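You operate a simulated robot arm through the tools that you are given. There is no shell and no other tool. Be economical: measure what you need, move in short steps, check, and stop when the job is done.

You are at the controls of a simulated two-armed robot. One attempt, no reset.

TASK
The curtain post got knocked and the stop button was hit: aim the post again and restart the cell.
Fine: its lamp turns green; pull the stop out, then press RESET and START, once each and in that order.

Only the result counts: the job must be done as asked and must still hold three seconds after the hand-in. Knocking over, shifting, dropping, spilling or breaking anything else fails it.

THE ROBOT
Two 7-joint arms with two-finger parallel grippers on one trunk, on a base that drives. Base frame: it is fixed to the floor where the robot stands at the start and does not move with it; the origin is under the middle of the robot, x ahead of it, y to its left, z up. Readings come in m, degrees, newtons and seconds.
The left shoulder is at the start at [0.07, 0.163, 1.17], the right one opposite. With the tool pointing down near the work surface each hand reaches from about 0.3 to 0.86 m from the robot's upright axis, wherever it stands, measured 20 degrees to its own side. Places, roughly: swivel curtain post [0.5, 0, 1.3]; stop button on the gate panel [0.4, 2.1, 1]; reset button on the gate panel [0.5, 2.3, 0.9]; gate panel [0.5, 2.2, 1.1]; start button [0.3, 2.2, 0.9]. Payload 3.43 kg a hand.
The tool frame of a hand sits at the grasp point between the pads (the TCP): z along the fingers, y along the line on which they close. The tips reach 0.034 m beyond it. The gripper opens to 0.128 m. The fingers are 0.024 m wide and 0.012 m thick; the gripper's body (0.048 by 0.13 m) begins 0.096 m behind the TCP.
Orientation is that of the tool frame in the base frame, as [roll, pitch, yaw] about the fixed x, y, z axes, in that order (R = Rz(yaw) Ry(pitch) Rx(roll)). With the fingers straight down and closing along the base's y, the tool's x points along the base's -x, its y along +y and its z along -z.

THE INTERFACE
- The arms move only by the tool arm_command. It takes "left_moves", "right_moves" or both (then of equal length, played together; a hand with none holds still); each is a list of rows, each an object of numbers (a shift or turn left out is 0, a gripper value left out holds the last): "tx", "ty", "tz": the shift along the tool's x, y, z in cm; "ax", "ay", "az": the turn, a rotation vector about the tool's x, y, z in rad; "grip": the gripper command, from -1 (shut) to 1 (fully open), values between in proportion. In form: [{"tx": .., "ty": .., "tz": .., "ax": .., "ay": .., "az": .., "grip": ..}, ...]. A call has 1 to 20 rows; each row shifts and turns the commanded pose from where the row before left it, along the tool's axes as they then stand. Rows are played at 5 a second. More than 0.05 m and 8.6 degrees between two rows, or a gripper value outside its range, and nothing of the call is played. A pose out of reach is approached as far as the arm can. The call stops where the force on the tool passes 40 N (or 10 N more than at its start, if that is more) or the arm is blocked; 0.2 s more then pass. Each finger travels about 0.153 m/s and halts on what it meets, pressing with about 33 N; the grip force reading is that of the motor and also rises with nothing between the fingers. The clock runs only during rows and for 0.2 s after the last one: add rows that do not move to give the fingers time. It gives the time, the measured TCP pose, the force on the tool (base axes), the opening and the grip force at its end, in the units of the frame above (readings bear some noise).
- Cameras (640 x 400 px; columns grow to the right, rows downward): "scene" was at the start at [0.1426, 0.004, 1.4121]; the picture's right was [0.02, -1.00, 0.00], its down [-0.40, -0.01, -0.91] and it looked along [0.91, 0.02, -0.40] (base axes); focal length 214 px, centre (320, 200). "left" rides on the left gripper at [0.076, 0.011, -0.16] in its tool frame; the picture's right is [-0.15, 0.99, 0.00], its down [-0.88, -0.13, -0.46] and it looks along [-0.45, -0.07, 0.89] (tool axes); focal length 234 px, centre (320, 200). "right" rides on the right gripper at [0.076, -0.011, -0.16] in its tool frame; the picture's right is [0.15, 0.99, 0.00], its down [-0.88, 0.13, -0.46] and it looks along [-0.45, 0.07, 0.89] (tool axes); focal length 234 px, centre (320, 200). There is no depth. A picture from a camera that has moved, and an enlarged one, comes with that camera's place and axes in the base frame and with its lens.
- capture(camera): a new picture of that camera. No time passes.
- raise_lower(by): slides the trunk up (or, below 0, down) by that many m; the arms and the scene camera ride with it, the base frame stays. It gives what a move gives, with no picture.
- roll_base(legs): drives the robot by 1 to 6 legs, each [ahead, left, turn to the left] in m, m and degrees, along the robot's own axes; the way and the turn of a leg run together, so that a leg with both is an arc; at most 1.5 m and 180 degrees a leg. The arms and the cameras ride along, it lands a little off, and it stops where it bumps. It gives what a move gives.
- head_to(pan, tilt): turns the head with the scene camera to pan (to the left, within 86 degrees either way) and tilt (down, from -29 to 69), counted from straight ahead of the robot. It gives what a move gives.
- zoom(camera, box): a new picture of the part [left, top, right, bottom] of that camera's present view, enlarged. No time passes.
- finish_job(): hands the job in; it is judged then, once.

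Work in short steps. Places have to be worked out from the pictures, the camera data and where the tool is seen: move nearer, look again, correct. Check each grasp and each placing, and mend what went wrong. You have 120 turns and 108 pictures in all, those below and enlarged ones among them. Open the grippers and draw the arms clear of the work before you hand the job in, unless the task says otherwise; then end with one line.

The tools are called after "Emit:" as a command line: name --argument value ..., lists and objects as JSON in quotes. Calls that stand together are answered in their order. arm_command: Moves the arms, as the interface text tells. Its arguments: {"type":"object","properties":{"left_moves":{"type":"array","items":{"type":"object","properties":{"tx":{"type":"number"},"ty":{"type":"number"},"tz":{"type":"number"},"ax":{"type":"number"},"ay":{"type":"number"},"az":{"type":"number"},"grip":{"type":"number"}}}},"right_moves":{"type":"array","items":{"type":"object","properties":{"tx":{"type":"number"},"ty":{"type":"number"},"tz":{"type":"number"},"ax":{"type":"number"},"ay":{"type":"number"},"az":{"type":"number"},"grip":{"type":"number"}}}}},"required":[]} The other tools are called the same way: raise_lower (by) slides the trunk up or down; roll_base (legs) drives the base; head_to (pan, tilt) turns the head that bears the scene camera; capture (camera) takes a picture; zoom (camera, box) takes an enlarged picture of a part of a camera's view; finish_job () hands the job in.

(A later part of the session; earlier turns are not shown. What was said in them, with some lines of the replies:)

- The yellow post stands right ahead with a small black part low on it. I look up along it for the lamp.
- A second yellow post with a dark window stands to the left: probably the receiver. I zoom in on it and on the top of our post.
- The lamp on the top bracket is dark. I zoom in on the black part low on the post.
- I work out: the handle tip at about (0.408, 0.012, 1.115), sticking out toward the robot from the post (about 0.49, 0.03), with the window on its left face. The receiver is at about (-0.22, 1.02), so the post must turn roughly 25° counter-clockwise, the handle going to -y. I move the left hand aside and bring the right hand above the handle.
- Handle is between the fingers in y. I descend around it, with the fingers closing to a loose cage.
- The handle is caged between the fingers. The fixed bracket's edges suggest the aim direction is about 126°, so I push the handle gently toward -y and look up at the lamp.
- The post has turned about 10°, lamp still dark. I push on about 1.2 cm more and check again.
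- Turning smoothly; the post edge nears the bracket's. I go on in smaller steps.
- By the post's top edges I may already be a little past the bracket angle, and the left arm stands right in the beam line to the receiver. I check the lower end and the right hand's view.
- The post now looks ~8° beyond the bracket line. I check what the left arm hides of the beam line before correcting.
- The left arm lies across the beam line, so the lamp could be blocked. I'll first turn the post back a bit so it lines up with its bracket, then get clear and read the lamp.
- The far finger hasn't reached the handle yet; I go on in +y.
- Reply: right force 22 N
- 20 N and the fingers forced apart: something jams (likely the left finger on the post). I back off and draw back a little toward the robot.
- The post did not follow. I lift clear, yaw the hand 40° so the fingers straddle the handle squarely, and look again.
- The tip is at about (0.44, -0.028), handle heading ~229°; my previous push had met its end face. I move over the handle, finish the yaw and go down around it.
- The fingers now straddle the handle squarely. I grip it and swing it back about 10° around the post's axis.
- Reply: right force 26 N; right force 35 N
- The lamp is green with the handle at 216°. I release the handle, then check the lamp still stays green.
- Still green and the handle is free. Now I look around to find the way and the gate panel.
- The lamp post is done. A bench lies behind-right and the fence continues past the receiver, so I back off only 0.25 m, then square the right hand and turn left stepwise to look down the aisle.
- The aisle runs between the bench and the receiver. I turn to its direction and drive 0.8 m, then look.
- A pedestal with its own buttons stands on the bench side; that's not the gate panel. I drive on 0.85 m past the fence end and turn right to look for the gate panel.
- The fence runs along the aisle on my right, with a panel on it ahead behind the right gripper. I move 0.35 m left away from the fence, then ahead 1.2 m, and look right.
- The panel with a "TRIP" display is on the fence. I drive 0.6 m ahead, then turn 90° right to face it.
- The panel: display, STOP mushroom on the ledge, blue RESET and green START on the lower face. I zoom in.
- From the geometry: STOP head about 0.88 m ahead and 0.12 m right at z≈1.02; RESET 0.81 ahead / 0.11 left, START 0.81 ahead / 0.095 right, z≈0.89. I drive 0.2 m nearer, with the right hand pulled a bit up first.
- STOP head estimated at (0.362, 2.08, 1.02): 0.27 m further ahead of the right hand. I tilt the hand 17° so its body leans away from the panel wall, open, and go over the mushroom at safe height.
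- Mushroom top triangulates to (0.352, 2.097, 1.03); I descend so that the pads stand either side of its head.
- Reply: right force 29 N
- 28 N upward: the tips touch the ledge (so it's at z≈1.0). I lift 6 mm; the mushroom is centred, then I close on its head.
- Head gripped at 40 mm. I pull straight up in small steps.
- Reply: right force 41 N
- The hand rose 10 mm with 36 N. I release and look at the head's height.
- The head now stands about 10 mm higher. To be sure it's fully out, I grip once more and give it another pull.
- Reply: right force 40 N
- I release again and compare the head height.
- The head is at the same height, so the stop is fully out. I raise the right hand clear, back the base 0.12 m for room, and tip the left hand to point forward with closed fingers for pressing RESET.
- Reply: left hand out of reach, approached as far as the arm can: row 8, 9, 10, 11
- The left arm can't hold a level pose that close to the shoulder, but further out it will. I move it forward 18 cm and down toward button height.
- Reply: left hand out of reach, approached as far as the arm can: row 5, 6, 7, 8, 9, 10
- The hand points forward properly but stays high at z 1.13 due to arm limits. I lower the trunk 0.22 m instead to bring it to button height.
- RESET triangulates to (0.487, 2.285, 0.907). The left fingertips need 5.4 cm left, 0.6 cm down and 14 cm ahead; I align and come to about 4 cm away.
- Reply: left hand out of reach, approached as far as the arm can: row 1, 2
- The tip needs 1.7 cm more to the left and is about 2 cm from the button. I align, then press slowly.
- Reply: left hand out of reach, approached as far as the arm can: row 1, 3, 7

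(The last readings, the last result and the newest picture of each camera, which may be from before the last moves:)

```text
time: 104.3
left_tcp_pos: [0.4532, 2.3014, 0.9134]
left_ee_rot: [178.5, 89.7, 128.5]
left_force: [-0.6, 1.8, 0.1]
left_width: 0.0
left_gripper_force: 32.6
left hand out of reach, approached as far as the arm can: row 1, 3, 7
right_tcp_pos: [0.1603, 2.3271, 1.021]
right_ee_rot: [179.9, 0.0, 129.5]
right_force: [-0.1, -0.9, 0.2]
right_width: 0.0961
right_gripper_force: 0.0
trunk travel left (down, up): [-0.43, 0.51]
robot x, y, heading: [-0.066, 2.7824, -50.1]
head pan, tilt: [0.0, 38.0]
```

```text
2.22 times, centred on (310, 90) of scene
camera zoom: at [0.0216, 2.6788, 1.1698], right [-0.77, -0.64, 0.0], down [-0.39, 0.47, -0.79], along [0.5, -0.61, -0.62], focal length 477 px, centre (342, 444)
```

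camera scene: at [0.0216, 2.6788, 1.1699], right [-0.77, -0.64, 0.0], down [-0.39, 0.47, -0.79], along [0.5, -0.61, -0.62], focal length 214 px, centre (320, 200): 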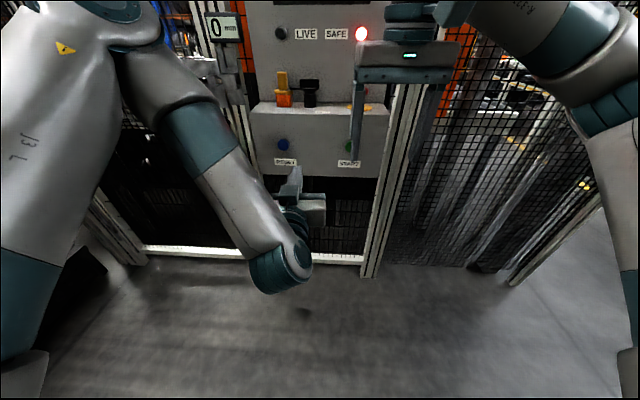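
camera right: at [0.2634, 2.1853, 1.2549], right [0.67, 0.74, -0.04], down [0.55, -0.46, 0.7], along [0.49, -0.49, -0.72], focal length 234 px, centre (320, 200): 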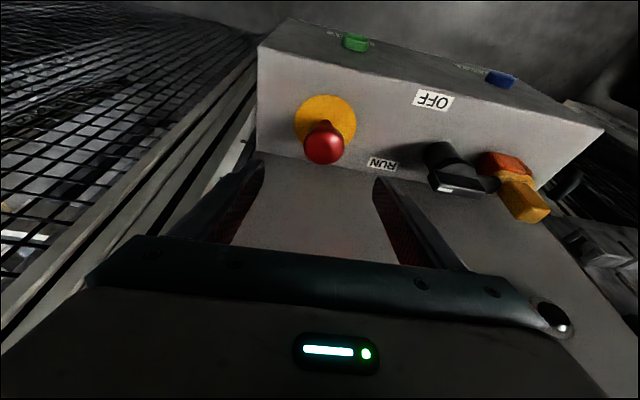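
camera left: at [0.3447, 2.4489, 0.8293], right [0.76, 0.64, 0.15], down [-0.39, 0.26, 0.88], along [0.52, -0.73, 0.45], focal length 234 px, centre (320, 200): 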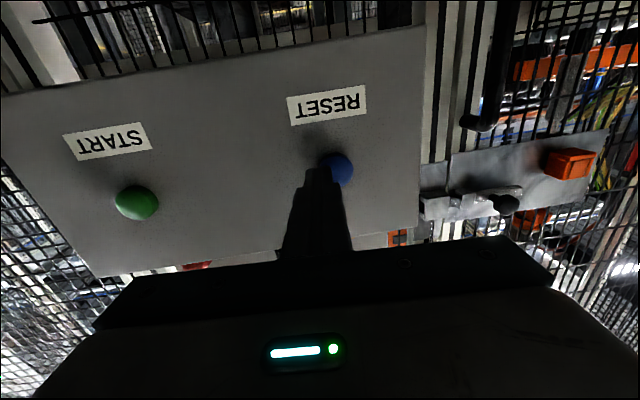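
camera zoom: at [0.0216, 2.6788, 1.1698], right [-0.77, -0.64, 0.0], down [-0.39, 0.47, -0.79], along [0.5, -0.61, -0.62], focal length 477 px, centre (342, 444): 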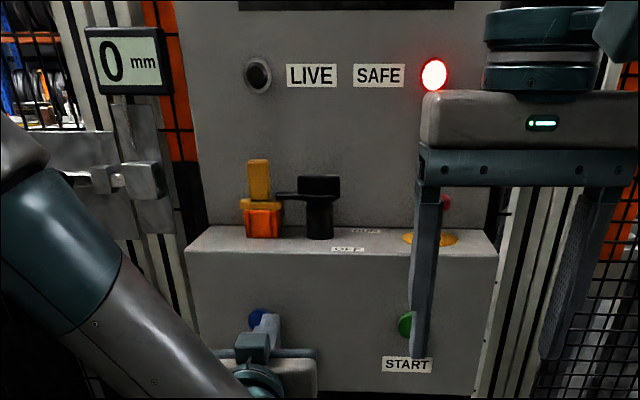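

The arm can't shift left here (joint limit), and the tip only grazes the button's edge with no press. I back off 4 cm and shift the base 3 cm left.

Emit:
arm_command --left_moves '[{"tz": -2}, {"tz": -2.5}, {}]'

Emit:
roll_base --legs '[[0, 0.03, 0]]'

Emit:
capture --camera "left"

```text
time: 105.1
left_tcp_pos: [0.426, 2.335, 0.914]
left_ee_rot: [-164.9, 89.9, 144.9]
left_force: [-0.8, -0.3, 0.5]
left_width: 0.0
left_gripper_force: 33.7
right_tcp_pos: [0.1606, 2.3278, 1.0209]
right_ee_rot: [-180.0, 0.0, 129.6]
right_force: [-0.1, -0.2, 0.0]
right_width: 0.096
right_gripper_force: 0.1
trunk travel left (down, up): [-0.43, 0.51]
robot x, y, heading: [-0.0668, 2.782, -50.1]
head pan, tilt: [0.0, 38.0]
```

```text
time: 105.9
left_tcp_pos: [0.4495, 2.3546, 0.9127]
left_ee_rot: [-141.1, 89.9, 168.5]
left_force: [0.7, 0.5, 0.4]
left_width: 0.0002
left_gripper_force: 32.6
right_tcp_pos: [0.1839, 2.3467, 1.0198]
right_ee_rot: [-180.0, -0.2, 129.6]
right_force: [0.4, 0.2, -0.2]
right_width: 0.096
right_gripper_force: 0.0
trunk travel left (down, up): [-0.43, 0.51]
robot x, y, heading: [-0.0434, 2.7973, -50.4]
head pan, tilt: [0.0, 38.0]
```

```text
40 pictures are left
camera left: at [0.3541, 2.4851, 0.8377], right [0.76, 0.63, 0.15], down [-0.39, 0.27, 0.88], along [0.52, -0.73, 0.45], focal length 234 px, centre (320, 200)
```

left: 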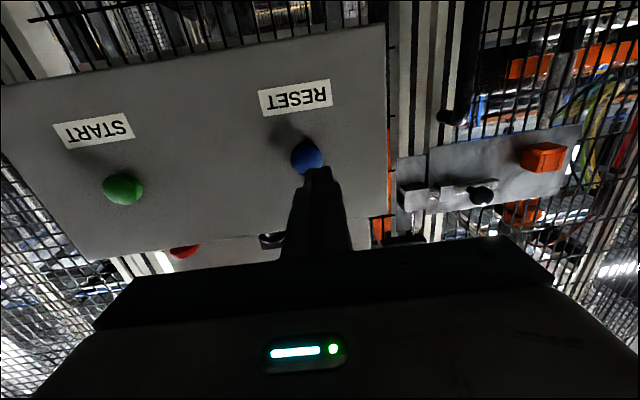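

Tip now 1.6 cm left of the button line and 4 cm away. I align and advance 2.5 cm, checking the reading before pressing.

Emit:
arm_command --left_moves '[{"ty": -0.8, "tx": 0.3}, {"ty": -0.8, "tx": 0.3}, {"tz": 1.2}, {"tz": 1.3}, {}]'

Emit:
capture --camera "left"

```text
time: 107.1
left_tcp_pos: [0.452, 2.3247, 0.9073]
left_ee_rot: [-154.7, 89.9, 155.0]
left_force: [0.5, -0.2, -0.1]
left_width: 0.0001
left_gripper_force: 32.8
right_tcp_pos: [0.1825, 2.3471, 1.0209]
right_ee_rot: [180.0, -0.1, 129.6]
right_force: [0.4, -1.0, -0.1]
right_width: 0.0959
right_gripper_force: 0.2
trunk travel left (down, up): [-0.43, 0.51]
robot x, y, heading: [-0.0428, 2.7998, -50.1]
head pan, tilt: [0.0, 38.0]
```

```text
39 pictures are left
camera left: at [0.3576, 2.455, 0.8316], right [0.76, 0.63, 0.15], down [-0.39, 0.27, 0.88], along [0.52, -0.73, 0.45], focal length 234 px, centre (320, 200)
```

left: 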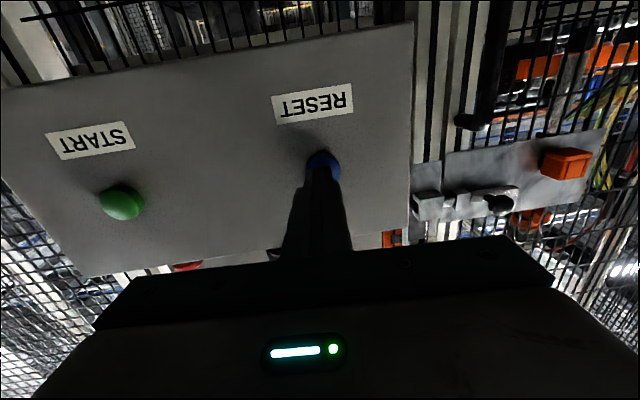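

Lined up with the button 2 cm ahead. I press slowly.

Emit:
arm_command --left_moves '[{"tz": 1.2}, {"tz": 0.5}, {"tz": 0.4}, {"tz": 0.4}, {"tz": 0.3}, {}]'

Emit:
head_to --pan 0 --tilt 15

Emit:
zoom --camera "scene" --box '[220, 80, 420, 280]'

Emit:
zoom --camera "left" --box '[240, 70, 440, 230]'

```text
time: 108.5
left_tcp_pos: [0.4675, 2.3055, 0.9076]
left_ee_rot: [173.1, 89.9, 122.7]
left_force: [-16.7, 17.6, -6.2]
left_width: 0.0
left_gripper_force: 33.0
right_tcp_pos: [0.1823, 2.3471, 1.0219]
right_ee_rot: [179.9, 0.1, 129.7]
right_force: [-0.3, 0.5, -1.2]
right_width: 0.096
right_gripper_force: 0.1
trunk travel left (down, up): [-0.43, 0.51]
robot x, y, heading: [-0.0453, 2.8008, -50.1]
head pan, tilt: [0.0, 38.0]
```

```text
time: 109.4
left_tcp_pos: [0.4691, 2.3039, 0.9073]
left_ee_rot: [162.1, 89.9, 111.8]
left_force: [-19.8, 20.0, -11.8]
left_width: 0.0
left_gripper_force: 32.8
right_tcp_pos: [0.181, 2.3476, 1.0213]
right_ee_rot: [-179.9, 0.0, 129.6]
right_force: [1.0, -0.4, -0.2]
right_width: 0.0958
right_gripper_force: 0.1
trunk travel left (down, up): [-0.43, 0.51]
robot x, y, heading: [-0.0428, 2.7985, -50.2]
head pan, tilt: [0.0, 15.0]
```

```text
2.00 times, centred on (320, 180) of scene
camera zoom: at [0.0473, 2.6935, 1.2065], right [-0.77, -0.64, 0.0], down [-0.16, 0.2, -0.97], along [0.62, -0.74, -0.26], focal length 429 px, centre (320, 240)
```

zoom: 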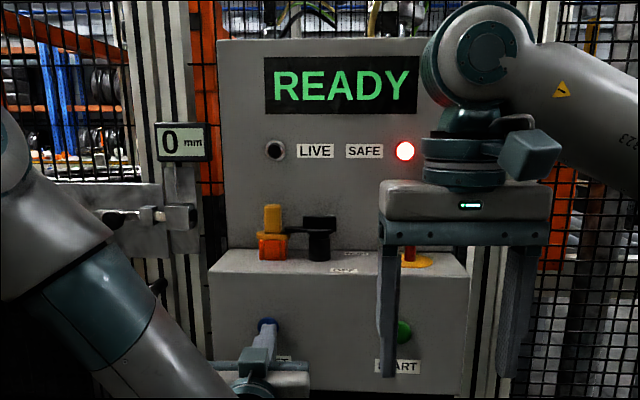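

```text
2.50 times, centred on (340, 150) of left
camera zoom: at [0.3738, 2.4353, 0.8318], right [0.76, 0.63, 0.15], down [-0.39, 0.27, 0.88], along [0.52, -0.73, 0.45], focal length 585 px, centre (270, 325)
```

zoom: 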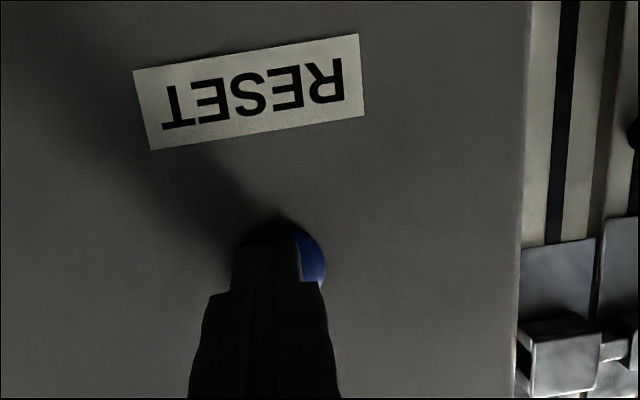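

Display shows READY: RESET took. I draw straight back 7 cm, then shift the base 0.2 m right to bring the same fingertip in front of START.

Emit:
arm_command --left_moves '[{"tz": -2}, {"tz": -2.5}, {"tz": -2.5}, {}]'

Emit:
roll_base --legs '[[0, -0.2, 0]]'

Emit:
capture --camera "left"

Emit:
capture --camera "scene"

```text
time: 110.4
left_tcp_pos: [0.4236, 2.3565, 0.9089]
left_ee_rot: [-148.7, 89.9, 161.0]
left_force: [-0.1, 0.5, 0.2]
left_width: 0.0002
left_gripper_force: 32.5
right_tcp_pos: [0.183, 2.3481, 1.0202]
right_ee_rot: [-179.9, -0.1, 129.6]
right_force: [1.1, -1.0, 0.9]
right_width: 0.096
right_gripper_force: 0.1
trunk travel left (down, up): [-0.43, 0.51]
robot x, y, heading: [-0.0418, 2.8026, -50.2]
head pan, tilt: [0.0, 15.0]
```

```text
time: 112.0
left_tcp_pos: [0.269, 2.2276, 0.9071]
left_ee_rot: [149.7, 89.8, 99.4]
left_force: [0.1, 0.2, 0.4]
left_width: 0.0
left_gripper_force: 33.3
right_tcp_pos: [0.0265, 2.217, 1.0206]
right_ee_rot: [179.9, 0.0, 129.5]
right_force: [0.3, -0.3, -0.5]
right_width: 0.0961
right_gripper_force: 0.2
trunk travel left (down, up): [-0.43, 0.51]
robot x, y, heading: [-0.2024, 2.6723, -50.3]
head pan, tilt: [0.0, 15.0]
```

```text
36 pictures are left
camera left: at [0.1739, 2.3582, 0.8314], right [0.76, 0.63, 0.15], down [-0.39, 0.27, 0.88], along [0.52, -0.73, 0.45], focal length 234 px, centre (320, 200)
```

left: 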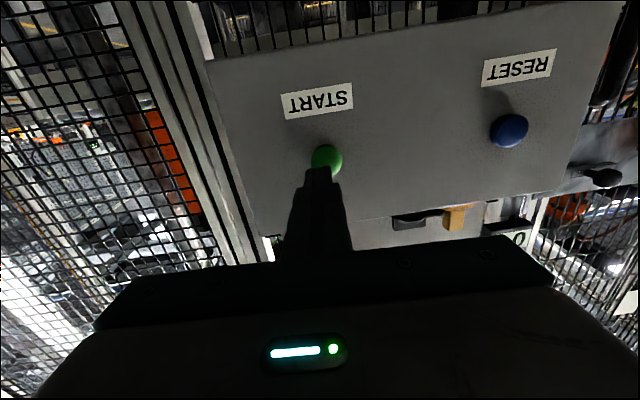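

```text
35 pictures are left
camera scene: at [-0.1075, 2.5625, 1.2064], right [-0.77, -0.64, 0.0], down [-0.16, 0.2, -0.97], along [0.62, -0.74, -0.26], focal length 214 px, centre (320, 200)
```

scene: 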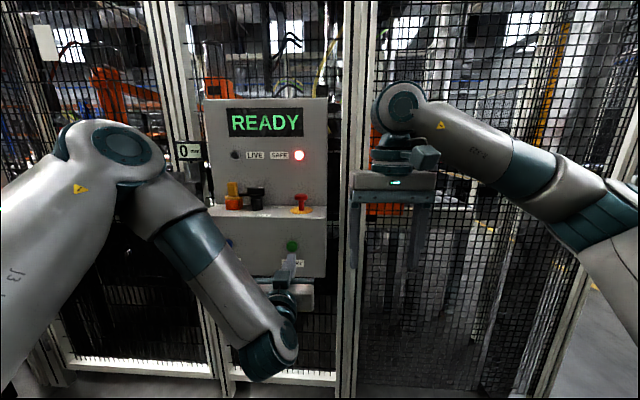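

START triangulates to about (0.334, 2.157, 0.911): nearly straight ahead of the tip, 6 cm away. I advance 4 cm with a small correction and check.

Emit:
arm_command --left_moves '[{"ty": 0.4, "tx": -0.3}, {"tz": 2}, {"tz": 2}, {}]'

Emit:
capture --camera "left"

```text
time: 113.0
left_tcp_pos: [0.2979, 2.1993, 0.9102]
left_ee_rot: [-166.2, 90.0, 143.5]
left_force: [-0.7, -0.1, -1.0]
left_width: 0.0
left_gripper_force: 33.0
right_tcp_pos: [0.0275, 2.2178, 1.0207]
right_ee_rot: [180.0, -0.1, 129.5]
right_force: [0.4, 0.0, 0.1]
right_width: 0.096
right_gripper_force: 0.1
trunk travel left (down, up): [-0.43, 0.51]
robot x, y, heading: [-0.1995, 2.6725, -50.4]
head pan, tilt: [0.0, 15.0]
```

```text
34 pictures are left
camera left: at [0.2034, 2.33, 0.8342], right [0.76, 0.63, 0.15], down [-0.39, 0.27, 0.88], along [0.52, -0.73, 0.45], focal length 234 px, centre (320, 200)
```

left: 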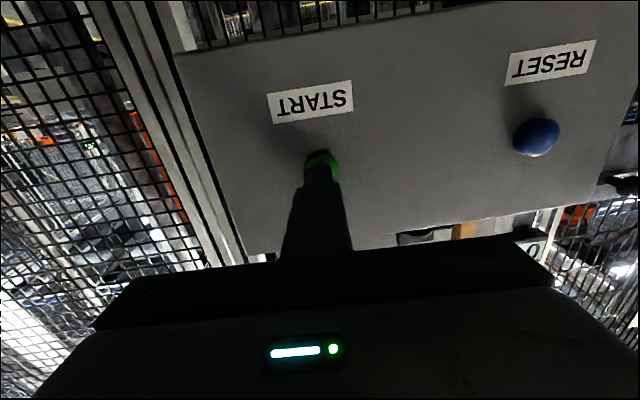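

Same picture as before the RESET press, about 2 cm to go. I press with the same stroke.

Emit:
arm_command --left_moves '[{"tz": 1.3}, {"tz": 0.6}, {"tz": 0.4}, {"tz": 0.4}, {"tz": 0.4}, {}]'

Emit:
zoom --camera "scene" --box '[170, 80, 350, 300]'

```text
time: 113.9
left_tcp_pos: [0.3051, 2.1892, 0.9108]
left_ee_rot: [168.8, 89.8, 118.1]
left_force: [-82.4, 125.7, 17.5]
left_width: 0.0001
left_gripper_force: 32.5
right_tcp_pos: [0.0229, 2.2244, 1.0242]
right_ee_rot: [-180.0, 0.4, 129.5]
right_force: [0.0, 0.3, -0.4]
right_width: 0.0957
right_gripper_force: 0.1
trunk travel left (down, up): [-0.43, 0.51]
robot x, y, heading: [-0.1988, 2.6753, -50.3]
head pan, tilt: [0.0, 15.0]
stopped in row 4 (left hand): the force on the tool passed its limit (the readings are from after the stop); the commanded pose is now the measured one
```

```text
1.82 times, centred on (260, 190) of scene
camera zoom: at [-0.111, 2.5705, 1.2074], right [-0.77, -0.64, 0.0], down [-0.16, 0.19, -0.97], along [0.62, -0.74, -0.25], focal length 390 px, centre (429, 218)
```

zoom: 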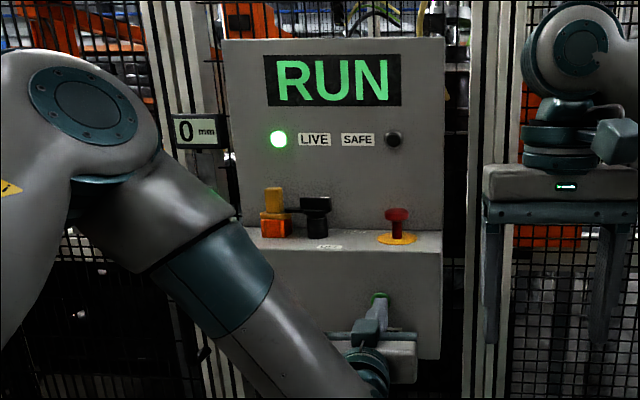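

RUN and LIVE green. The stroke ended hard, so I back off straight away, then check.

Emit:
arm_command --left_moves '[{"tz": -2}, {"tz": -2.5}, {"tz": -3}, {"tz": -3}, {}]'

Emit:
roll_base --legs '[[-0.3, 0, 0]]'

Emit:
arm_command --left_moves '[{"grip": 0}, {"grip": 1}, {}, {}]'

Emit:
capture --camera "scene"

Emit:
zoom --camera "scene" --box '[190, 120, 370, 300]'

```text
time: 115.1
left_tcp_pos: [0.2441, 2.2651, 0.9084]
left_ee_rot: [171.1, 89.5, 120.7]
left_force: [-0.6, 0.9, 0.2]
left_width: 0.0
left_gripper_force: 32.9
right_tcp_pos: [0.0274, 2.2177, 1.0215]
right_ee_rot: [180.0, -0.1, 129.5]
right_force: [-1.1, -0.2, -0.5]
right_width: 0.096
right_gripper_force: 0.2
trunk travel left (down, up): [-0.43, 0.51]
robot x, y, heading: [-0.2015, 2.673, -50.4]
head pan, tilt: [0.0, 15.0]
```

```text
time: 117.2
left_tcp_pos: [0.0525, 2.496, 0.9091]
left_ee_rot: [170.2, 89.7, 119.6]
left_force: [-0.1, 0.4, 1.0]
left_width: 0.0
left_gripper_force: 32.9
right_tcp_pos: [-0.1657, 2.4501, 1.0208]
right_ee_rot: [-180.0, 0.0, 129.6]
right_force: [0.0, 1.0, 1.3]
right_width: 0.096
right_gripper_force: 0.1
trunk travel left (down, up): [-0.43, 0.51]
robot x, y, heading: [-0.3866, 2.9053, -50.4]
head pan, tilt: [0.0, 15.0]
```

```text
time: 118.2
left_tcp_pos: [0.0525, 2.4954, 0.9085]
left_ee_rot: [171.1, 89.5, 120.4]
left_force: [0.3, -0.2, 0.9]
left_width: 0.1282
left_gripper_force: 0.0
right_tcp_pos: [-0.1643, 2.4484, 1.0197]
right_ee_rot: [180.0, 0.1, 129.5]
right_force: [-0.7, -0.5, 0.0]
right_width: 0.0956
right_gripper_force: 0.1
trunk travel left (down, up): [-0.43, 0.51]
robot x, y, heading: [-0.3872, 2.9023, -50.5]
head pan, tilt: [0.0, 15.0]
```

```text
32 pictures are left
camera scene: at [-0.2983, 2.7944, 1.2064], right [-0.77, -0.64, 0.0], down [-0.17, 0.2, -0.97], along [0.62, -0.74, -0.26], focal length 214 px, centre (320, 200)
```

scene: 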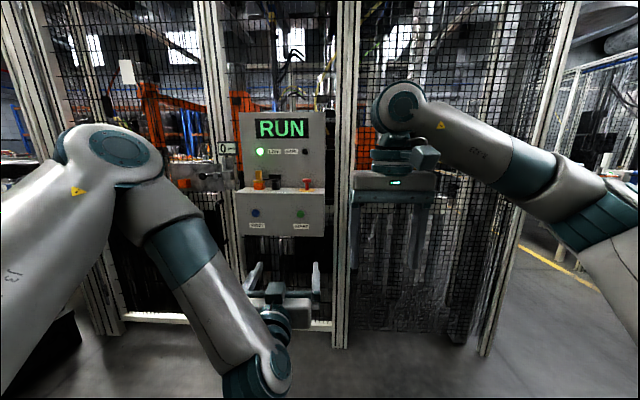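

```text
2.22 times, centred on (280, 210) of scene
camera zoom: at [-0.2983, 2.7944, 1.2064], right [-0.77, -0.64, 0.0], down [-0.17, 0.2, -0.97], along [0.62, -0.74, -0.26], focal length 477 px, centre (409, 178)
```

zoom: 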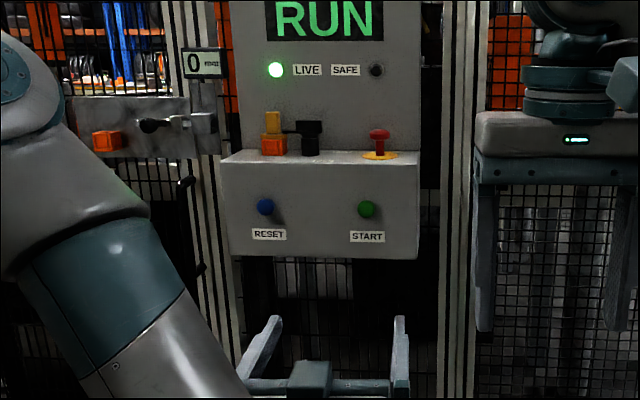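

The display stays at RUN, LIVE is green, the stop is out, nothing else has moved, the arms are clear and both grippers open. I hand the job in.

Emit:
finish_job

```text
The job is handed in.
```

The curtain post is aimed and its lamp turned green. I pulled the stop out, pressed RESET and then START once each, and the panel still showed RUN with LIVE green when I handed the job in. I didn't look at the post lamp again after leaving it, and the START press ended hard at about 150 N with no visible damage.
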